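You operate a simulated robot arm through the tools that you are given. There is no shell and no other tool. Be economical: measure what you need, move in short steps, check, and stop when the job is done.

Carry out the task below with a simulated robot arm. There is one attempt and no reset: what you move stays moved.

## Task
Wind 0.50 m of tape on to the reel, then switch to Hold.
Fine: press Zero once before winding, switch to Free, crank till the counter reads 0.50 m.
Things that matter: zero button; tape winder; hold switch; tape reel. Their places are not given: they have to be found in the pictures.

Only the result counts: the job must be done as asked and must still hold three seconds after the hand-in. Knocking over, shifting, dropping, spilling or breaking anything else fails it.

## Robot
A 6-joint arm with a two-finger parallel gripper, fixed in place. Base frame: the origin is at the foot of the arm, x ahead of it, y to its left, z up; the work surface is at about z = 0.827. Lengths are in m, angles in rad, forces in N, time in s.
With the tool pointing down near the work surface it reaches from about 0.26 to 0.68 m from the base axis. Its first joint turns from -1.152 to 1.152 rad. Payload 2.9 kg.
The TCP is the grasp point between the finger pads, 0.03 m short of the fingertips. In the tool frame z runs along the fingers and y along their closing line. Largest opening 0.11 m; finger width 0.02, thickness 0.01; the body of the gripper, 0.048 by 0.112 m, starts 0.055 m behind the TCP.
Orientation is told as [roll, pitch, yaw] about the base's x, y, z axes, in that order, counted from this pose: with the fingers straight down and closing along the base's y, the tool's x points along the base's -x, its y along +y and its z along -z.

## Interface
- The arm moves only by the tool nudge_tool. Its argument "series" is text: rows parted by semicolons, each of 7 numbers parted by spaces: the shift along the base's x, y, z in units of 40 mm (1.0 is 40 mm), then the turn, a rotation vector about the base's x, y, z in units of 5 degrees (1.0 is 5 degrees), then the opening, from 0 (shut) to 1 (fully open). In form: dx dy dz rx ry rz hand; .... A call has 1 to 20 rows; each row shifts and turns the commanded pose from where the row before left it. A call with a number of a shift or a turn outside -1 to 1 is refused whole. Each row takes 0.2 s and may step no farther than 0.05 m and 0.15 rad from the row before; otherwise, or with a gripper value out of range, the whole call is refused. A pose out of reach is approached as far as the arm can. The call stops where the force on the tool passes 40 N (or 10 N more than at its start, if that is more) or the arm is blocked; 0.2 s more then pass. The fingers move at their own pace (about 0.108 m/s each) and stop on an object; they squeeze with about 26 N. The grip force told is the motor's: it shows also when the fingers shut on nothing. Time passes only in rows, and 0.2 s behind the last, so rows that do not move let the fingers close. It gives the time, the measured TCP pose, the force on the tool (base axes), the opening and the grip force at its end, in the units of the frame above (readings bear some noise).
- Cameras (640 x 400 px; columns grow to the right, rows downward): "scene" is fixed at [0.0672, 0.4235, 1.3911]; the picture's right is [-0.86, -0.51, 0.00], its down [-0.26, 0.43, -0.86] and it looks along [0.44, -0.74, -0.50] (base axes); focal length 326 px, centre (320, 200). "wrist" rides on the gripper at [-0.036, 0, -0.057] in the tool frame; the picture's right is [0.00, -1.00, 0.00], its down [0.97, 0.00, -0.24] and it looks along [0.24, 0.00, 0.97] (tool axes); focal length 218 px, centre (320, 200).
- camera(camera): a new picture of that camera. No time passes.
- point_at(camera, pixels): for up to 12 pixels [column, row] of the newest picture of that camera ("zoom" is the newest enlarged one), the place [x, y, z] in the base frame of the surface seen there, good to about 0.002 m. No time passes.
- enlarge(camera, box): a new picture of the part [left, top, right, bottom] of that camera's present view, enlarged. No time passes.
- close_job(): hands the job in; it is judged then, once.

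Work in short steps. Measure before you move; look again where a grasp or a placing could have gone wrong, and mend it. You have 80 turns and 38 pictures in all, those below and enlarged ones among them. Open the gripper and draw the arm clear of the work before you hand the job in, unless the task says otherwise; then end with one line.

The tools are called after "Emit:" as name(argument=value, ...) on one line, values as JSON. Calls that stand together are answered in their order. nudge_tool: Moves the arm, as the interface text tells. Its arguments: {"type":"object","properties":{"series":{"type":"string"}},"required":["series"]} The other tools are called the same way: camera (camera) takes a picture; point_at (camera, pixels) gives the place of the surface under pixels of a picture; enlarge (camera, box) takes an enlarged picture of a part of a camera's view; close_job () hands the job in.

At the start:

```text
time_s: 0.0
eef_pos: [0.4357, -0.1429, 1.2002]
ee_rot: [0.001, 0.0, 0.0]
force: [-0.2, -0.5, -0.5]
finger_gap: 0.11
finger_force: 0.1
```

scene: 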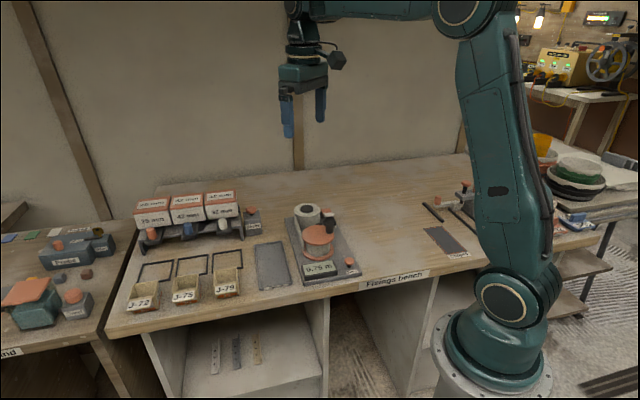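
wrist: 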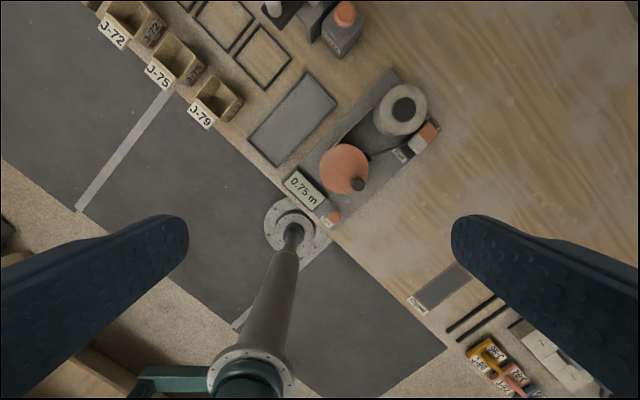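

The winder is near scene (320,245), with its counter showing 0.75 m. I'll enlarge both views to see it in detail.

Emit:
enlarge(camera="scene", box=[270, 190, 380, 290])

Emit:
enlarge(camera="wrist", box=[270, 60, 450, 240])

```text
4.00 times, centred on (325, 240) of scene
```

zoom: 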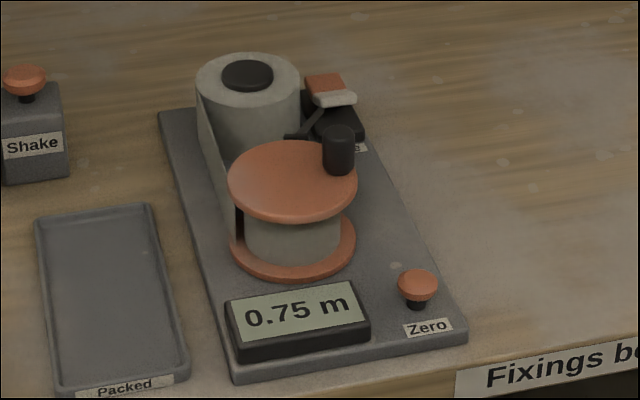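

```text
2.22 times, centred on (360, 150) of wrist
```

zoom: 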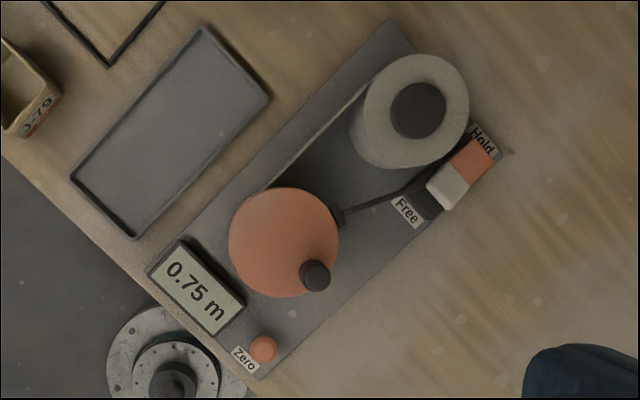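

The wrist zoom shows Zero at (263,349), the crank knob at (315,274), the reel disc at (284,242), and the rocker at (473,160)/(447,187). I'll measure all of these.

Emit:
point_at(camera="zoom", pixels=[[263, 347], [315, 272], [284, 242], [232, 242], [284, 190], [280, 296], [473, 158], [447, 187], [430, 205], [485, 138], [405, 212], [418, 110]])

Emit:
enlarge(camera="scene", box=[310, 195, 360, 240])

```text
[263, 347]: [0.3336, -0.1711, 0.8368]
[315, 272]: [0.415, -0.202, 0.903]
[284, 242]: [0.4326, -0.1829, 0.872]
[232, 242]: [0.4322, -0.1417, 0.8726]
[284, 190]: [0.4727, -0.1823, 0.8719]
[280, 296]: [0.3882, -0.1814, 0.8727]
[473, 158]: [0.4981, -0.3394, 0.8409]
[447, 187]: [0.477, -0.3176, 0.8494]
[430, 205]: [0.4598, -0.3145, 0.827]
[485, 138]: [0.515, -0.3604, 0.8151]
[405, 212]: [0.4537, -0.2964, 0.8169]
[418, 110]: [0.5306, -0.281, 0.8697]
```

```text
8.89 times, centred on (335, 218) of scene
```

zoom: 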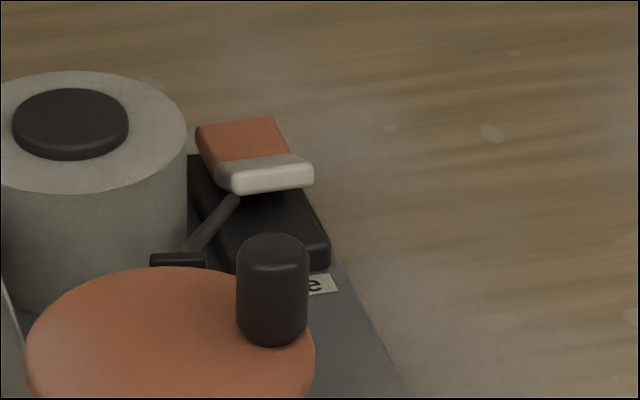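

Zero sits at about (0.334, -0.171, 0.837). I'll shut the gripper and move to just above it.

Emit:
nudge_tool(series="-0.365 -0.1 -0.96 0 0 0 0;-0.365 -0.1 -0.96 0 0 0 0;-0.365 -0.1 -0.96 0 0 0 0;-0.365 -0.1 -0.96 0 0 0 0;-0.365 -0.1 -0.96 0 0 0 0;-0.365 -0.1 -0.96 0 0 0 0;-0.365 -0.1 -0.9 0 0 0 0;0 0 0 0 0 0 0")

Emit:
camera(camera="wrist")

Emit:
enlarge(camera="scene", box=[270, 190, 400, 290])

```text
time_s: 1.8
eef_pos: [0.3331, -0.1689, 0.9328]
ee_rot: [0.0, -0.001, -0.002]
force: [0.0, 0.9, -0.4]
finger_gap: 0.0
finger_force: 26.2
```

```text
32 pictures are left
```

wrist: 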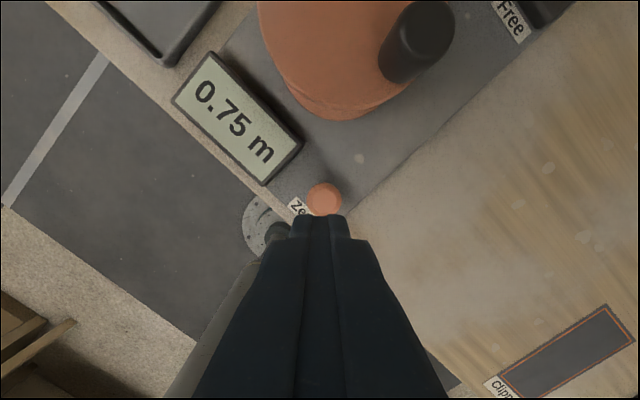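

```text
4.00 times, centred on (335, 240) of scene
```

zoom: 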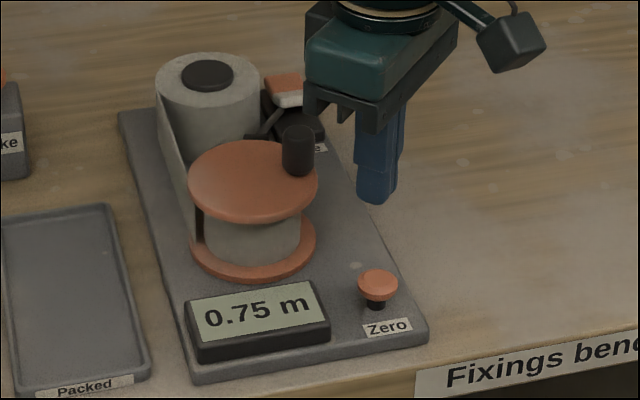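

The button cap is visible at wrist (324,199). I'll take better measurements from this closer view.

Emit:
point_at(camera="wrist", pixels=[[324, 197], [310, 197], [338, 197], [324, 185], [324, 211], [427, 30], [395, 62], [320, 60], [275, 200], [360, 240], [400, 230], [360, 150]])

```text
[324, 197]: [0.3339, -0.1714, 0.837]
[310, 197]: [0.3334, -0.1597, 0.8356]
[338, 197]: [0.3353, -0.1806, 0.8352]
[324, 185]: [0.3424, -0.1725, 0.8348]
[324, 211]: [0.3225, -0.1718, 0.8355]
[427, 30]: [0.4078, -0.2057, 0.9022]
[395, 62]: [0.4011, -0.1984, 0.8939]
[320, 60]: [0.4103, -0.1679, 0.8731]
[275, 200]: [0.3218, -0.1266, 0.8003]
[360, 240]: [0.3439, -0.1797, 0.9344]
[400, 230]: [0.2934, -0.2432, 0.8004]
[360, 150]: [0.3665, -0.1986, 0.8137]
```

The button centre is (0.333, -0.171) with its top at 0.837, so contact should come at TCP z of about 0.867. I'll descend to just above that.

Emit:
nudge_tool(series="0 -0.05 -0.75 0 0 0 0;0 0 -0.75 0 0 0 0;0 0 0 0 0 0 0")

```text
time_s: 2.6
eef_pos: [0.3351, -0.1709, 0.8725]
ee_rot: [-0.001, -0.001, 0.0]
force: [0.2, 0.7, -0.2]
finger_gap: 0.0
finger_force: 25.4
```

I'm about 5 mm above the button and will press down in small steps.

Emit:
nudge_tool(series="0 0 -0.1 0 0 0 0;0 0 -0.05 0 0 0 0;0 0 -0.05 0 0 0 0;0 0 -0.05 0 0 0 0")

Emit:
enlarge(camera="scene", box=[270, 190, 400, 290])

```text
time_s: 3.6
eef_pos: [0.3336, -0.1716, 0.8631]
ee_rot: [0.0, 0.0, 0.0]
force: [-1.0, 0.9, 2.6]
finger_gap: 0.0
finger_force: 25.8
```

```text
4.00 times, centred on (335, 240) of scene
```

zoom: 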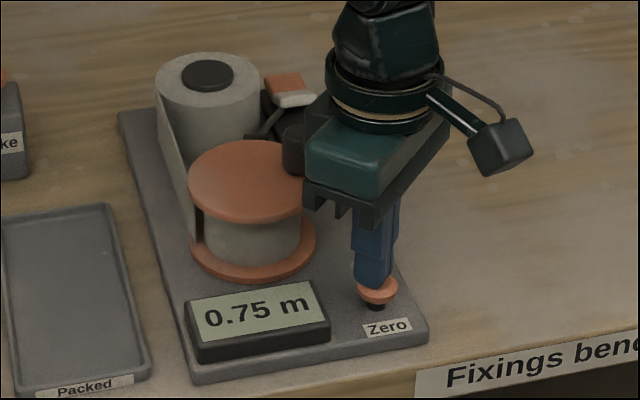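

Contact is made at 2.6 N, but the counter hasn't reset. I'll keep pressing.

Emit:
nudge_tool(series="0 0 -0.05 0 0 0 0;0 0 -0.05 0 0 0 0;0 0 0 0 0 0 0")

Emit:
enlarge(camera="scene", box=[270, 190, 400, 290])

```text
time_s: 4.4
eef_pos: [0.334, -0.1721, 0.8609]
ee_rot: [0.0, 0.001, -0.001]
force: [-0.2, 1.8, 3.4]
finger_gap: 0.0
finger_force: 26.2
```

```text
4.00 times, centred on (335, 240) of scene
```

zoom: 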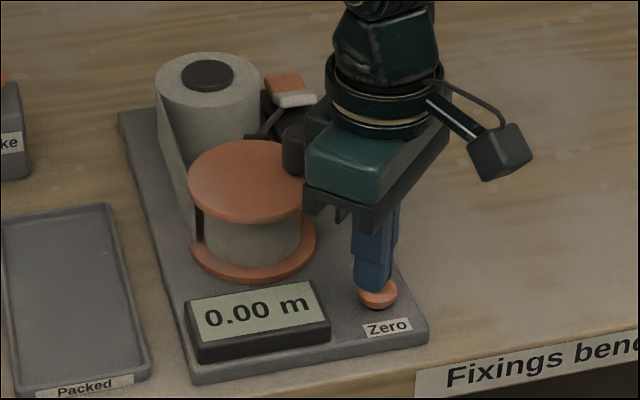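

The counter reads 0.00 m. I'll rise and move to where the wrist camera can see the hold switch.

Emit:
nudge_tool(series="0 0 1 0 0 0 0;0 0 1 0 0 0 0;0 0 1 0 0 0 0;0.5 -0.7 0.5 0 0 0 0;0.5 -0.8 0 0 0 0 0;0.5 -0.8 0 0 0 0 0;0.5 -0.8 0 0 0 0 0;0.5 -0.8 0 0 0 0 0;0 0 0 0 0 0 0")

Emit:
camera(camera="wrist")

```text
time_s: 6.4
eef_pos: [0.4357, -0.3281, 0.9999]
ee_rot: [0.0, 0.0, 0.0]
force: [0.5, 0.4, -0.6]
finger_gap: 0.0003
finger_force: 25.9
```

```text
28 pictures are left
```

wrist: 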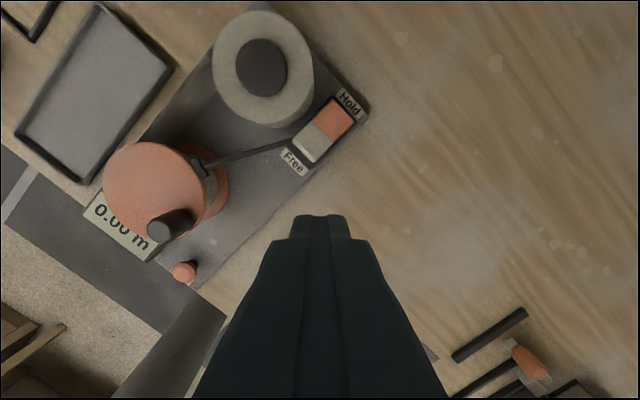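

Emit:
enlarge(camera="wrist", box=[270, 75, 380, 185])

Emit:
enlarge(camera="scene", box=[310, 195, 360, 240])

Emit:
point_at(camera="wrist", pixels=[[334, 118], [316, 142], [324, 130], [341, 106], [308, 154], [350, 102], [293, 160], [175, 222], [153, 228], [100, 192], [205, 190], [155, 145]])

```text
3.64 times, centred on (325, 130) of wrist
```

zoom: 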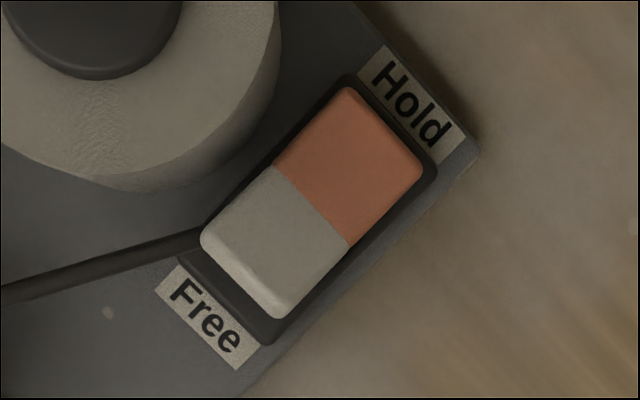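

```text
8.89 times, centred on (335, 218) of scene
```

zoom: 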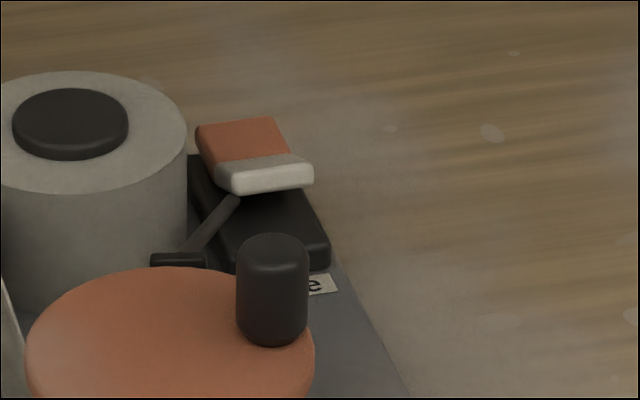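

```text
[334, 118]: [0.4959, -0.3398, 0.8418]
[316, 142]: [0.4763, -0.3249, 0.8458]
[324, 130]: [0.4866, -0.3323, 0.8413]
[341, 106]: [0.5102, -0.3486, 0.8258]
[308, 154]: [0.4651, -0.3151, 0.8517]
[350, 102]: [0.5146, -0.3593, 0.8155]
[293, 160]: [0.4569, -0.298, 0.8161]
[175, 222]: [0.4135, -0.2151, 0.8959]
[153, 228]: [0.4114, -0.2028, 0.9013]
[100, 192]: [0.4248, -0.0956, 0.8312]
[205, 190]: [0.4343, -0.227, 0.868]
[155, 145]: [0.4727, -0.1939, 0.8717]
```

It's a rocker with the Hold end down (0.826) and the Free end raised (0.852). I'll move above the white end at about (0.470, -0.319) and then press.

Emit:
nudge_tool(series="0.43 0.12 -0.6 0 0 0 0;0.43 0.11 -0.6 0 0 0 0;0 0 -0.75 0 0 0 0;0 0 -0.75 0 0 0 0;0 0 -0.2 0 0 0 0;0 0 -0.1 0 0 0 0;0 0 -0.1 0 0 0 0")

Emit:
nudge_tool(series="0 0 -0.1 0 0 0 0;0 0 -0.1 0 0 0 0;0 0 -0.1 0 0 0 0;0 0 0 0 0 0 0")

Emit:
enlarge(camera="scene", box=[290, 185, 380, 260])

```text
time_s: 8.0
eef_pos: [0.4688, -0.3204, 0.8754]
ee_rot: [0.0, 0.002, -0.001]
force: [0.6, -0.5, -0.1]
finger_gap: 0.0001
finger_force: 26.1
```

```text
time_s: 8.7
eef_pos: [0.4689, -0.3191, 0.8722]
ee_rot: [0.0, 0.0, 0.001]
force: [-5.6, 3.8, 8.3]
finger_gap: 0.0
finger_force: 26.1
stopped in row 3: the force on the tool passed its limit (the readings are from after the stop); the commanded pose is now the measured one
```

```text
5.33 times, centred on (335, 222) of scene
```

zoom: 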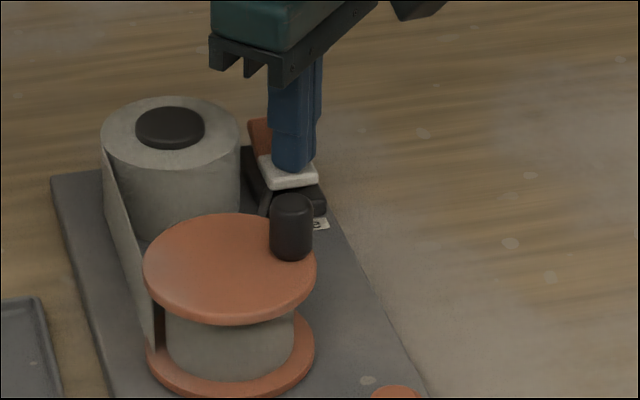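

The press hit the force limit, and the orange end now looks raised. I'll lift and check the switch.

Emit:
nudge_tool(series="0 0 0.8 0 0 0 0;-0.4 0 0.9 0 0 0 0;-0.4 0 0.8 0 0 0 0;0 0 0.5 0 0 0 0")

Emit:
enlarge(camera="wrist", box=[230, 55, 400, 185])

Emit:
enlarge(camera="scene", box=[290, 185, 380, 260])

```text
time_s: 9.7
eef_pos: [0.4367, -0.3165, 0.9896]
ee_rot: [0.003, 0.001, 0.0]
force: [-0.2, -0.1, -0.3]
finger_gap: 0.0
finger_force: 25.4
```

```text
3.08 times, centred on (315, 120) of wrist
```

zoom: 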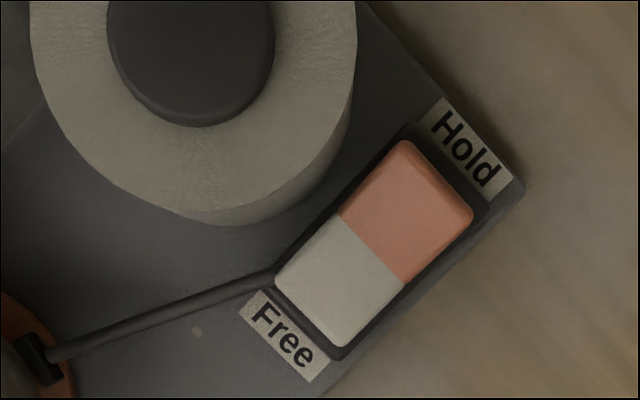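

```text
5.33 times, centred on (335, 222) of scene
```

zoom: 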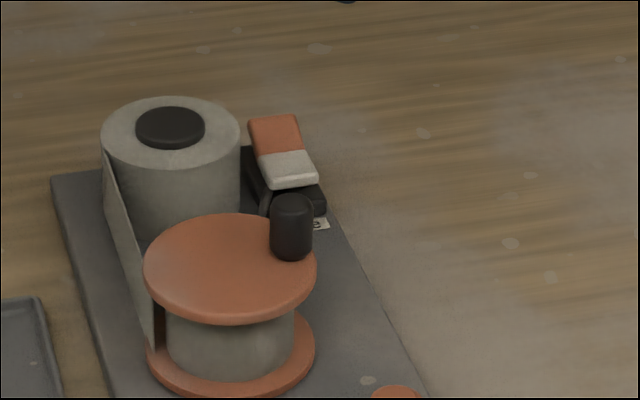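

Emit:
point_at(camera="zoom", pixels=[[270, 120], [290, 182], [275, 133], [288, 165], [291, 198]])

Emit:
camera(camera="wrist")

Emit:
point_at(camera="wrist", pixels=[[338, 121], [323, 139], [346, 108], [314, 153]])

```text
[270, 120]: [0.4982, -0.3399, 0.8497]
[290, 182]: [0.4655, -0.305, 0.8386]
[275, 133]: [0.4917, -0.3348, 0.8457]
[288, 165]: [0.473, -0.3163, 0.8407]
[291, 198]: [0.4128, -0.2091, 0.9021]
```

```text
22 pictures are left
```

wrist: 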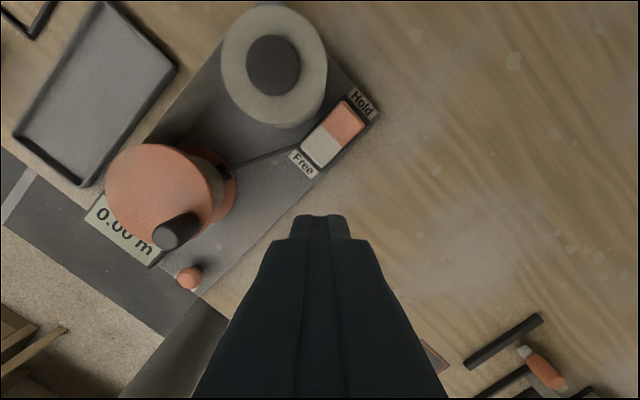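

```text
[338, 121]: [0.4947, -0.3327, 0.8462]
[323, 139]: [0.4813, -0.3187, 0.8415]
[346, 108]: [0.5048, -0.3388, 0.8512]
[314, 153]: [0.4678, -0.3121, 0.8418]
```

The rocker has flipped: the Free end is down (0.840) and the Hold end is up (0.851). Next I'll move above the crank knob at about (0.411, -0.205, 0.902) with the fingers half open.

Emit:
nudge_tool(series="-0.21 0.93 0 0 0 0 0.45;-0.21 0.93 0 0 0 0 0.45;-0.21 0.93 0 0 0 0 0.45;0 0 -0.5 0 0 0 0.45;0 0 -0.375 0 0 0 0.45;0 0 0 0 0 0 0.45")

Emit:
camera(camera="wrist")

Emit:
camera(camera="scene")

```text
time_s: 11.1
eef_pos: [0.4099, -0.2074, 0.9548]
ee_rot: [0.001, -0.002, -0.001]
force: [0.0, 1.1, -0.8]
finger_gap: 0.0494
finger_force: 0.1
```

```text
21 pictures are left
```

wrist: 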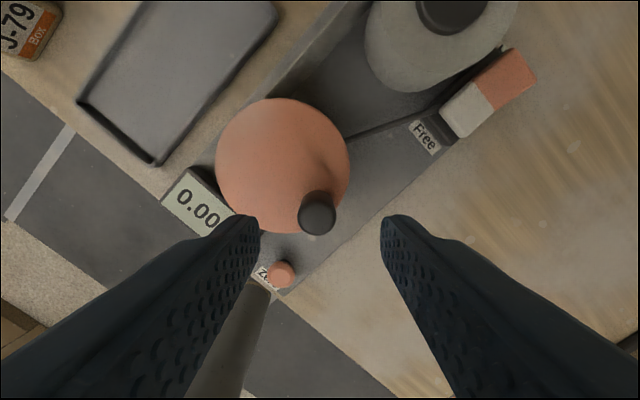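

```text
20 pictures are left
```

scene: 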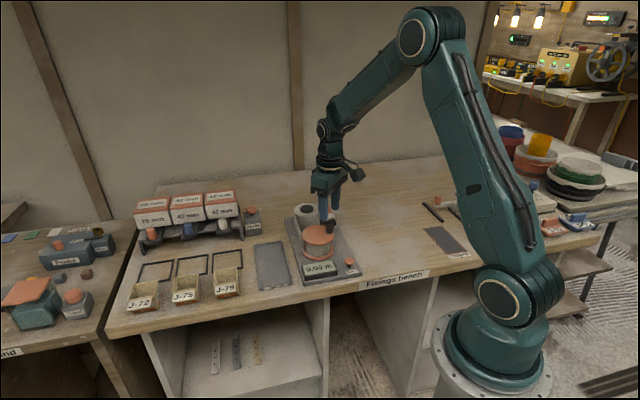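

Emit:
point_at(camera="wrist", pixels=[[218, 165], [347, 165], [282, 101], [240, 125], [327, 125], [236, 205], [270, 229], [317, 217], [302, 217], [332, 217], [317, 204], [317, 229]])

```text
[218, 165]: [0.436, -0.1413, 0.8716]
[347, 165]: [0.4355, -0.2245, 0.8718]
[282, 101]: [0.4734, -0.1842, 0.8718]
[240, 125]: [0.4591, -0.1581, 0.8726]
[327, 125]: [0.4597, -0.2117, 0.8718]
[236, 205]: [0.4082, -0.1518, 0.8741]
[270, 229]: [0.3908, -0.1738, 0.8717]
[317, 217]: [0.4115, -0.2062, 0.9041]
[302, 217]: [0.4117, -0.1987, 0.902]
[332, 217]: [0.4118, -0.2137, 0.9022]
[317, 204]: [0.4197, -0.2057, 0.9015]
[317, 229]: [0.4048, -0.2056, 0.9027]
```

The disc centre is about (0.4315, -0.183). The knob is at (0.412, -0.206), so the crank radius is about 30 mm at an angle of about -130°. I'll descend around the knob and grip it.

Emit:
nudge_tool(series="0.05 0.03 -0.6 0 0 0 0.4;0 0 -0.56 0 0 0 0.4;0 0 0 0 0 0 0.4;0 0 0 0 0 0 0.1;0 0 0 0 0 0 0.1;0 0 0 0 0 0 0.1")

Emit:
enlarge(camera="scene", box=[270, 190, 380, 290])

```text
time_s: 12.5
eef_pos: [0.4125, -0.2071, 0.9101]
ee_rot: [-0.001, 0.0, 0.0]
force: [-1.1, -0.9, 0.3]
finger_gap: 0.0209
finger_force: 44.9
```

```text
4.00 times, centred on (325, 240) of scene
```

zoom: 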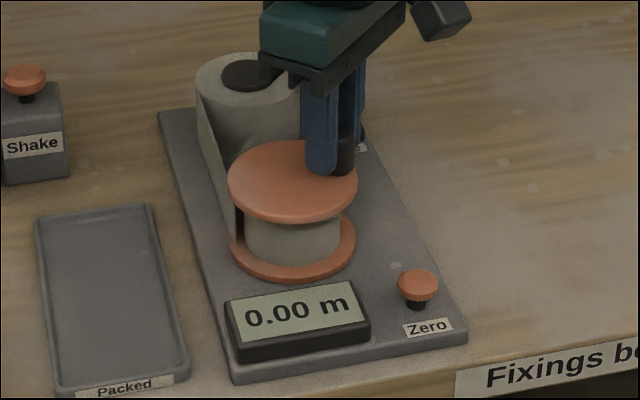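

The knob is gripped (gap 21 mm). I'll crank 30° counter-clockwise, the direction that should pull tape on, and check the counter.

Emit:
nudge_tool(series="0.107 -0.075 0 0 0 0 0.1;0.118 -0.055 0 0 0 0 0.1;0.127 -0.034 0 0 0 0 0.1;0 0 0 0 0 0 0.1")

Emit:
enlarge(camera="scene", box=[270, 190, 380, 290])

```text
time_s: 13.5
eef_pos: [0.4279, -0.2155, 0.908]
ee_rot: [-0.002, 0.001, -0.004]
force: [-5.4, -22.6, -21.8]
finger_gap: 0.0212
finger_force: 44.6
```

```text
4.00 times, centred on (325, 240) of scene
```

zoom: 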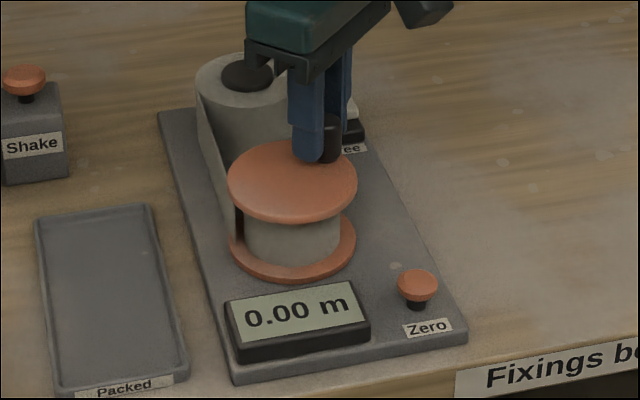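

The knob turned, but the counter still reads 0.00, and the sideways force suggests a radius nearer 32 mm. I'll correct the arc and go 60° further to see how the counter responds.

Emit:
nudge_tool(series="0.18 -0.042 0 0 0 0 0.1;0.14 0.022 0 0 0 0 0.1;0.133 0.045 0 0 0 0 0.1;0.125 0.07 0 0 0 0 0.1;0.11 0.088 0 0 0 0 0.1;0.093 0.108 0 0 0 0 0.1;0 0 0 0 0 0 0.1")

Emit:
enlarge(camera="scene", box=[270, 190, 380, 290])

```text
time_s: 14.2
eef_pos: [0.4418, -0.2158, 0.9087]
ee_rot: [-0.002, 0.0, -0.003]
force: [0.0, -6.4, -4.1]
finger_gap: 0.0211
finger_force: 45.3
stopped in row 3: the force on the tool passed its limit (the readings are from after the stop); the commanded pose is now the measured one
```

```text
4.00 times, centred on (325, 240) of scene
```

zoom: 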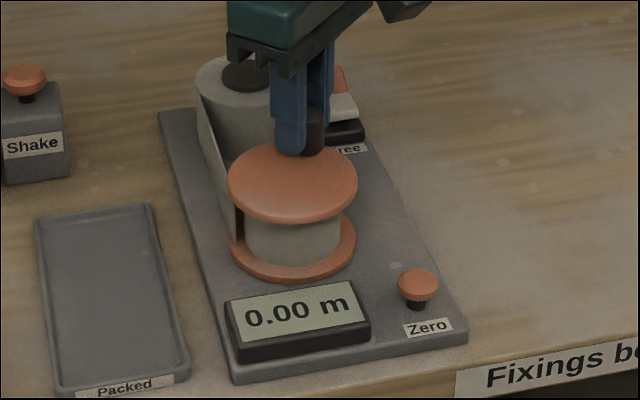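

So far about 58° has turned with no count. Fitting the measured poses gives a centre near (0.433, -0.183) and r of about 0.0325. I'll go another 60° along that arc.

Emit:
nudge_tool(series="0.123 0.083 0 0 0 0 0.1;0.123 0.073 0 0 0 0 0.1;0.11 0.09 0 0 0 0 0.1;0.09 0.11 0 0 0 0 0.1;0.073 0.123 0 0 0 0 0.1;0.048 0.133 0 0 0 0 0.1;0 0 0 0 0 0 0.1")

Emit:
enlarge(camera="scene", box=[270, 190, 380, 290])

```text
time_s: 15.8
eef_pos: [0.467, -0.191, 0.9094]
ee_rot: [-0.006, -0.008, -0.002]
force: [28.2, -6.4, -26.7]
finger_gap: 0.0212
finger_force: 44.6
```

```text
4.00 times, centred on (325, 240) of scene
```

zoom: 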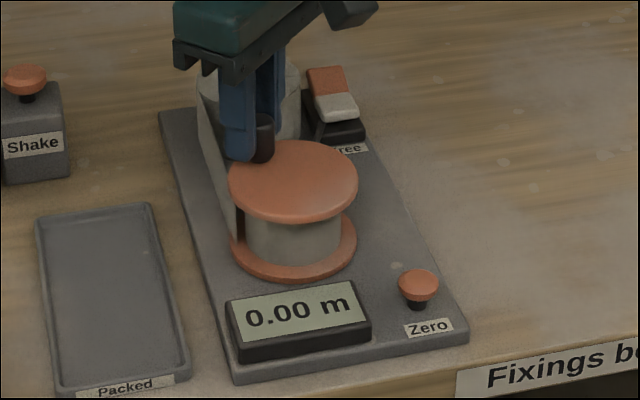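

There's still no count after about 117° counter-clockwise. All the poses now fit a centre of (0.4355, -0.183) with r = 0.033, so I'll reverse clockwise along that arc to the start angle and see whether it counts.

Emit:
nudge_tool(series="0.018 -0.155 0 0 0 0 0.1;-0.093 -0.145 0 0 0 0 0.1;-0.12 -0.125 0 0 0 0 0.1;-0.143 -0.095 0 0 0 0 0.1;-0.16 -0.065 0 0 0 0 0.1;-0.17 -0.03 0 0 0 0 0.1;-0.173 0.005 0 0 0 0 0.1;-0.168 0.043 0 0 0 0 0.1;-0.155 0.075 0 0 0 0 0.1;-0.135 0.108 0 0 0 0 0.1")

Emit:
enlarge(camera="scene", box=[270, 190, 380, 290])

```text
time_s: 18.0
eef_pos: [0.4123, -0.2065, 0.9092]
ee_rot: [-0.004, 0.001, -0.004]
force: [-12.4, -10.1, 1.4]
finger_gap: 0.0211
finger_force: 44.8
```

```text
4.00 times, centred on (325, 240) of scene
```

zoom: 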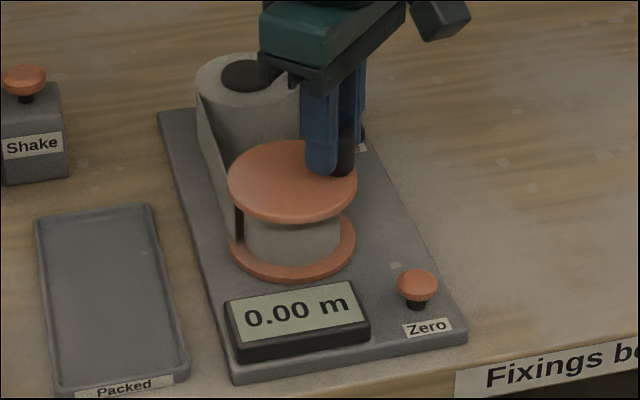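

Back at the start angle, the counter reads 0.00, which fits a counter that won't go below zero. I'll continue 60° clockwise past the start.

Emit:
nudge_tool(series="-0.113 0.13 0 0 0 0 0.1;-0.08 0.153 0 0 0 0 0.1;-0.048 0.168 0 0 0 0 0.1;-0.013 0.172 0 0 0 0 0.1;0.025 0.17 0 0 0 0 0.1;0 0 0 0 0 0 0.1")

Emit:
enlarge(camera="scene", box=[270, 190, 380, 290])

```text
time_s: 19.4
eef_pos: [0.4052, -0.1736, 0.9095]
ee_rot: [-0.005, -0.007, -0.002]
force: [10.1, -2.5, -3.1]
finger_gap: 0.0214
finger_force: 45.3
```

```text
4.00 times, centred on (325, 240) of scene
```

zoom: 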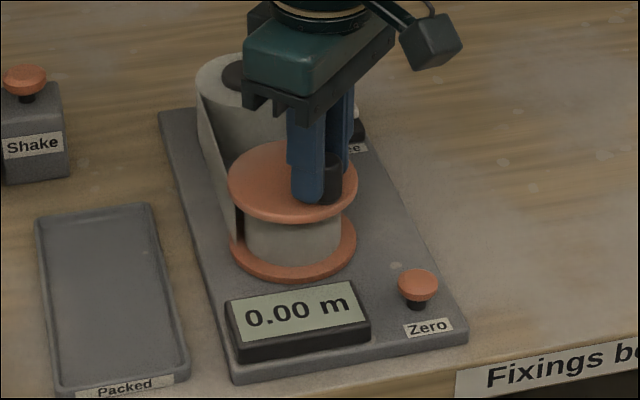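

There's still no count 60° past the start in the other direction, so the counter may have coarse steps or need more turning. I'll make a long 300° counter-clockwise sweep.

Emit:
nudge_tool(series="-0.025 -0.215 0 0 0 0 0.1;0.033 -0.213 0 0 0 0 0.1;0.085 -0.198 0 0 0 0 0.1;0.135 -0.168 0 0 0 0 0.1;0.173 -0.13 0 0 0 0 0.1;0.2 -0.078 0 0 0 0 0.1;0.215 -0.025 0 0 0 0 0.1;0.213 0.033 0 0 0 0 0.1;0.198 0.085 0 0 0 0 0.1;0.168 0.135 0 0 0 0 0.1;0.13 0.173 0 0 0 0 0.1;0.078 0.2 0 0 0 0 0.1;0.025 0.215 0 0 0 0 0.1;-0.033 0.213 0 0 0 0 0.1;-0.085 0.198 0 0 0 0 0.1;-0.135 0.168 0 0 0 0 0.1;-0.173 0.13 0 0 0 0 0.1;-0.2 0.078 0 0 0 0 0.1;-0.215 0.025 0 0 0 0 0.1;-0.213 -0.033 0 0 0 0 0.1")

Emit:
enlarge(camera="scene", box=[270, 190, 380, 290])

```text
time_s: 23.6
eef_pos: [0.4279, -0.1522, 0.9095]
ee_rot: [-0.009, -0.003, -0.007]
force: [7.2, -25.7, -11.3]
finger_gap: 0.0214
finger_force: 45.1
```

```text
4.00 times, centred on (325, 240) of scene
```

zoom: 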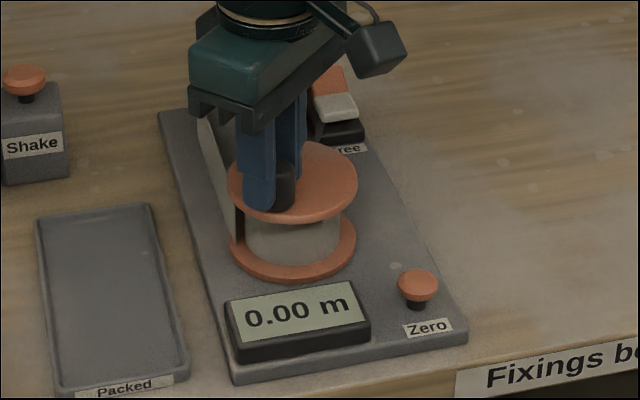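

CCW motion gives nothing after 236°. Before cranking the other way, I'll check the brake lever and switch from the wrist view.

Emit:
camera(camera="wrist")

```text
12 pictures are left
```

wrist: 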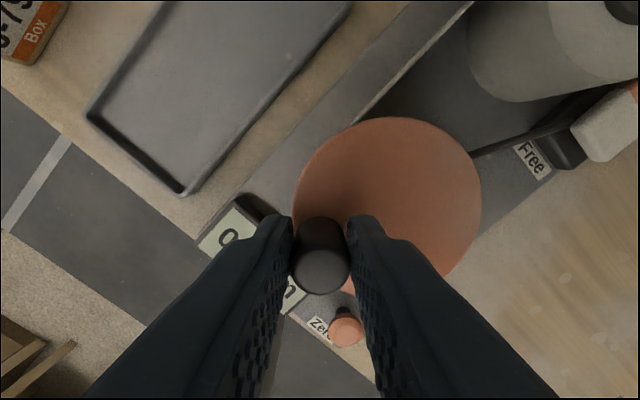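

The lever and tape look sound, and the tape geometry still says counter-clockwise. I'll continue 300° CCW to complete more than a full turn, in case the counter steps per turn.

Emit:
nudge_tool(series="-0.198 -0.11 0 0 0 0 0.1;-0.168 -0.135 0 0 0 0 0.1;-0.13 -0.173 0 0 0 0 0.1;-0.078 -0.2 0 0 0 0 0.1;-0.025 -0.215 0 0 0 0 0.1;0.033 -0.213 0 0 0 0 0.1;0.085 -0.198 0 0 0 0 0.1;0.135 -0.168 0 0 0 0 0.1;0.173 -0.13 0 0 0 0 0.1;0.2 -0.078 0 0 0 0 0.1;0.215 -0.025 0 0 0 0 0.1;0.213 0.033 0 0 0 0 0.1;0.198 0.085 0 0 0 0 0.1;0.168 0.135 0 0 0 0 0.1;0.13 0.173 0 0 0 0 0.1;0.078 0.2 0 0 0 0 0.1;0.025 0.215 0 0 0 0 0.1;-0.033 0.213 0 0 0 0 0.1;-0.085 0.198 0 0 0 0 0.1;-0.135 0.168 0 0 0 0 0.1")

Emit:
enlarge(camera="scene", box=[270, 190, 380, 290])

```text
time_s: 27.8
eef_pos: [0.4572, -0.1603, 0.9092]
ee_rot: [-0.006, 0.001, -0.008]
force: [-16.6, -17.5, 7.7]
finger_gap: 0.0215
finger_force: 45.5
```

```text
4.00 times, centred on (325, 240) of scene
```

zoom: 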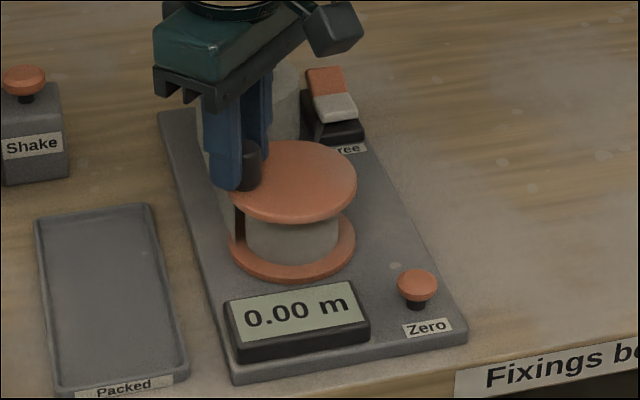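

Counter-clockwise doesn't count even after about 1.5 turns past the start. I'll reverse and make one full clockwise turn (20 × 18°).

Emit:
nudge_tool(series="0.138 -0.215 0 0 0 0 0.1;0.083 -0.243 0 0 0 0 0.1;0.005 -0.253 0 0 0 0 0.1;-0.075 -0.243 0 0 0 0 0.1;-0.145 -0.21 0 0 0 0 0.1;-0.203 -0.153 0 0 0 0 0.1;-0.243 -0.083 0 0 0 0 0.1;-0.253 -0.005 0 0 0 0 0.1;-0.243 0.075 0 0 0 0 0.1;-0.21 0.145 0 0 0 0 0.1;-0.153 0.203 0 0 0 0 0.1;-0.083 0.243 0 0 0 0 0.1;-0.005 0.253 0 0 0 0 0.1;0.075 0.243 0 0 0 0 0.1;0.145 0.21 0 0 0 0 0.1;0.203 0.153 0 0 0 0 0.1;0.243 0.083 0 0 0 0 0.1;0.253 0.005 0 0 0 0 0.1;0.243 -0.075 0 0 0 0 0.1;0.21 -0.145 0 0 0 0 0.1")

Emit:
enlarge(camera="scene", box=[270, 190, 380, 290])

```text
time_s: 32.0
eef_pos: [0.4554, -0.1599, 0.9102]
ee_rot: [-0.004, 0.002, -0.003]
force: [-7.7, -8.2, 19.2]
finger_gap: 0.0213
finger_force: 45.2
```

```text
4.00 times, centred on (325, 240) of scene
```

zoom: 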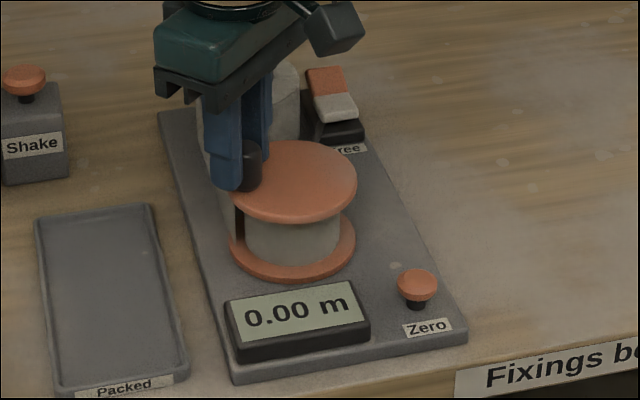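

Still 0.00, with the crank now about 176° CCW of the start. One more clockwise turn will take it well past the start on the other side.

Emit:
nudge_tool(series="0.153 -0.203 0 0 0 0 0.1;0.083 -0.243 0 0 0 0 0.1;0.005 -0.253 0 0 0 0 0.1;-0.075 -0.243 0 0 0 0 0.1;-0.145 -0.21 0 0 0 0 0.1;-0.203 -0.153 0 0 0 0 0.1;-0.243 -0.083 0 0 0 0 0.1;-0.253 -0.005 0 0 0 0 0.1;-0.243 0.075 0 0 0 0 0.1;-0.21 0.145 0 0 0 0 0.1;-0.153 0.203 0 0 0 0 0.1;-0.083 0.243 0 0 0 0 0.1;-0.005 0.253 0 0 0 0 0.1;0.075 0.243 0 0 0 0 0.1;0.145 0.21 0 0 0 0 0.1;0.203 0.153 0 0 0 0 0.1;0.243 0.083 0 0 0 0 0.1;0.253 0.005 0 0 0 0 0.1;0.243 -0.075 0 0 0 0 0.1;0.21 -0.145 0 0 0 0 0.1")

Emit:
enlarge(camera="scene", box=[270, 190, 380, 290])

```text
time_s: 36.2
eef_pos: [0.4571, -0.1597, 0.9087]
ee_rot: [-0.001, 0.004, -0.001]
force: [-4.9, -5.9, 3.1]
finger_gap: 0.021
finger_force: 45.1
```

```text
4.00 times, centred on (325, 240) of scene
```

zoom: 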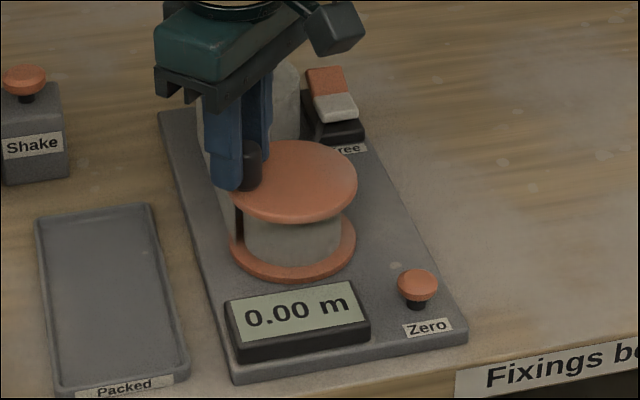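

Neither direction counts, so something else is wrong. I'll check whether the Zero button is stuck down and where the rocker really stands.

Emit:
point_at(camera="zoom", pixels=[[417, 278], [410, 276], [417, 290], [325, 75], [328, 88], [334, 102], [338, 113], [345, 128], [362, 128], [350, 148]])

Emit:
enlarge(camera="scene", box=[330, 195, 380, 280])

```text
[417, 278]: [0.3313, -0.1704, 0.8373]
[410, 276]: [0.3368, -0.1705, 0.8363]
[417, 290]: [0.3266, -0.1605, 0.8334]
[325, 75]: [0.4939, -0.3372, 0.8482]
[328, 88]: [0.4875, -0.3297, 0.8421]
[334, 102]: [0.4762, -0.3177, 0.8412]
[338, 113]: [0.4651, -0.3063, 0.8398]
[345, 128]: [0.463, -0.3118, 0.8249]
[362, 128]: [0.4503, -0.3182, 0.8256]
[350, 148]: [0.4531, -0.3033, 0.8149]
```

```text
4.71 times, centred on (355, 238) of scene
```

zoom: 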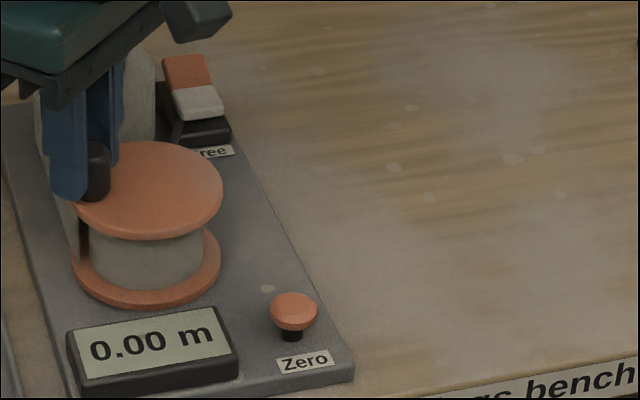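

The button is up and the rocker is properly in Free; the lever has also swung off the reel. The only net region not yet tested is further clockwise, so I'll make another full CW turn and check.

Emit:
nudge_tool(series="0.153 -0.203 0 0 0 0 0.1;0.083 -0.243 0 0 0 0 0.1;0.005 -0.253 0 0 0 0 0.1;-0.075 -0.243 0 0 0 0 0.1;-0.145 -0.21 0 0 0 0 0.1;-0.203 -0.153 0 0 0 0 0.1;-0.243 -0.083 0 0 0 0 0.1;-0.253 -0.005 0 0 0 0 0.1;-0.243 0.075 0 0 0 0 0.1;-0.21 0.145 0 0 0 0 0.1;-0.153 0.203 0 0 0 0 0.1;-0.083 0.243 0 0 0 0 0.1;-0.005 0.253 0 0 0 0 0.1;0.075 0.243 0 0 0 0 0.1;0.145 0.21 0 0 0 0 0.1;0.203 0.153 0 0 0 0 0.1;0.243 0.083 0 0 0 0 0.1;0.253 0.005 0 0 0 0 0.1;0.243 -0.075 0 0 0 0 0.1;0.21 -0.145 0 0 0 0 0.1")

Emit:
enlarge(camera="scene", box=[270, 190, 380, 290])

```text
time_s: 40.4
eef_pos: [0.4566, -0.16, 0.9098]
ee_rot: [-0.004, 0.001, -0.004]
force: [-5.1, -5.4, -12.4]
finger_gap: 0.021
finger_force: 44.9
```

```text
4.00 times, centred on (325, 240) of scene
```

zoom: 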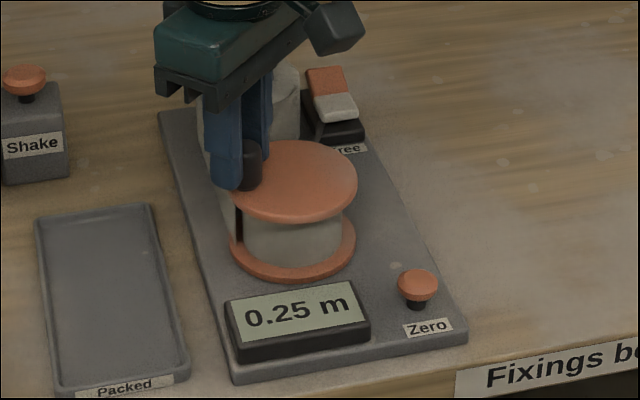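

Clockwise is the winding direction, and the counter steps 0.25 m per whole turn. The net is now about 1.5 turns from zero, so I'll go 198° more to reach just past 2 turns, then check.

Emit:
nudge_tool(series="0.153 -0.203 0 0 0 0 0.1;0.083 -0.243 0 0 0 0 0.1;0.005 -0.253 0 0 0 0 0.1;-0.075 -0.243 0 0 0 0 0.1;-0.145 -0.21 0 0 0 0 0.1;-0.203 -0.153 0 0 0 0 0.1;-0.243 -0.083 0 0 0 0 0.1;-0.253 -0.005 0 0 0 0 0.1;-0.243 0.075 0 0 0 0 0.1;-0.21 0.145 0 0 0 0 0.1;-0.153 0.203 0 0 0 0 0.1;0 0 0 0 0 0 0.1")

Emit:
enlarge(camera="scene", box=[270, 190, 380, 290])

```text
time_s: 43.0
eef_pos: [0.4073, -0.1979, 0.9092]
ee_rot: [-0.003, -0.002, 0.0]
force: [1.9, 1.0, -0.4]
finger_gap: 0.0214
finger_force: 45.0
```

```text
4.00 times, centred on (325, 240) of scene
```

zoom: 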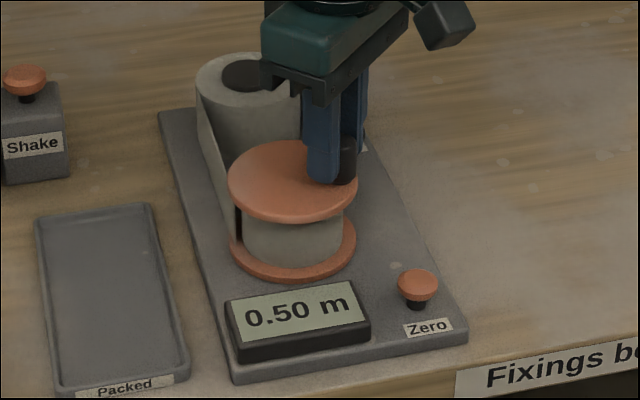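

The counter reads 0.50 m and the forces are near zero. I'll release the knob and rise straight up.

Emit:
nudge_tool(series="0 0 0 0 0 0 0.4;0 0 0 0 0 0 0.4;0 0 0.3 0 0 0 0.4;0 0 0.7 0 0 0 0.4;0 0 0.9 0 0 0 0.4;0 0 0 0 0 0 0.4")

```text
time_s: 44.4
eef_pos: [0.4055, -0.1992, 0.9864]
ee_rot: [-0.004, 0.002, -0.002]
force: [0.7, 0.7, 0.4]
finger_gap: 0.0439
finger_force: 0.0
```

I'm clear of the knob. Next I'll move over the raised Hold end at about (0.501, -0.341) with the fingers shut, down to 0.89.

Emit:
nudge_tool(series="0.59 -0.89 0 0 0 0 0.2;0.59 -0.89 0 0 0 0 0;0.59 -0.89 0 0 0 0 0;0.59 -0.89 0 0 0 0 0;0 0 -0.8 0 0 0 0;0 0 -0.8 0 0 0 0;0 0 -0.75 0 0 0 0;0 0 0 0 0 0 0")

```text
time_s: 46.2
eef_pos: [0.5014, -0.3389, 0.8898]
ee_rot: [-0.003, 0.0, -0.004]
force: [0.2, 0.5, 0.1]
finger_gap: 0.0
finger_force: 25.8
```

I'm above the orange end, about 8 mm clear. Last time the rocker flipped at a TCP z of about 0.872, so I'll press in small steps.

Emit:
nudge_tool(series="0 -0.04 -0.2 0 0 0 0;0 0 -0.1 0 0 0 0;0 0 -0.1 0 0 0 0;0 0 -0.1 0 0 0 0;0 0 -0.1 0 0 0 0;0 0 -0.05 0 0 0 0")

```text
time_s: 47.6
eef_pos: [0.5017, -0.3425, 0.8708]
ee_rot: [-0.007, -0.003, -0.003]
force: [-4.1, 2.3, 8.5]
finger_gap: 0.0
finger_force: 26.0
stopped in row 6: the force on the tool passed its limit (the readings are from after the stop); the commanded pose is now the measured one
```

The press hit the bottom stop just as before. I'll lift clear, open the gripper and check the switch and counter.

Emit:
nudge_tool(series="0 0 0.8 0 0 0 0;0 0 0.9 0 0 0 0;0 0 0.9 0 0 0 0;-0.5 -0.5 0.7 0 0 0 0.5;-0.5 -0.5 0.7 0 0 0 0.5;0 -0.5 0.7 0 0 0 0.5;0 0 0 0 0 0 0.5")

Emit:
enlarge(camera="scene", box=[270, 190, 380, 290])

```text
time_s: 49.2
eef_pos: [0.462, -0.4029, 1.0586]
ee_rot: [-0.002, -0.002, -0.003]
force: [-0.2, 0.2, 0.4]
finger_gap: 0.055
finger_force: 0.0
```

```text
4.00 times, centred on (325, 240) of scene
```

zoom: 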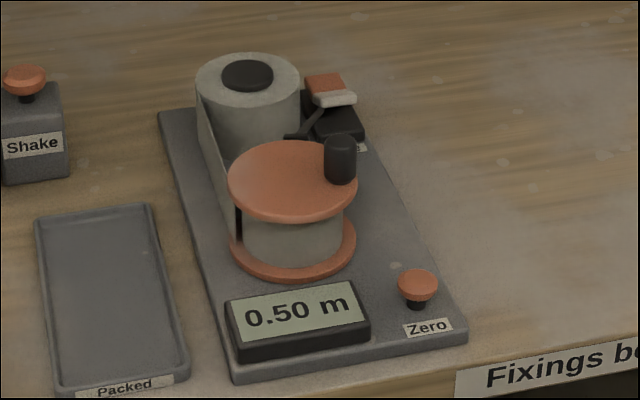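

The counter reads 0.50 m, the rocker is back in its original Hold position with the brake lever on the reel, and the arm is clear with the gripper open. I'm handing the job in.

Emit:
close_job()

```text
The job is handed in.
```

The counter reads 0.50 m and the winder is switched to Hold; I pressed Zero once and switched to Free before winding. I first cranked the wrong way, about 1.5 turns net, and undid that before winding the 0.50 m.
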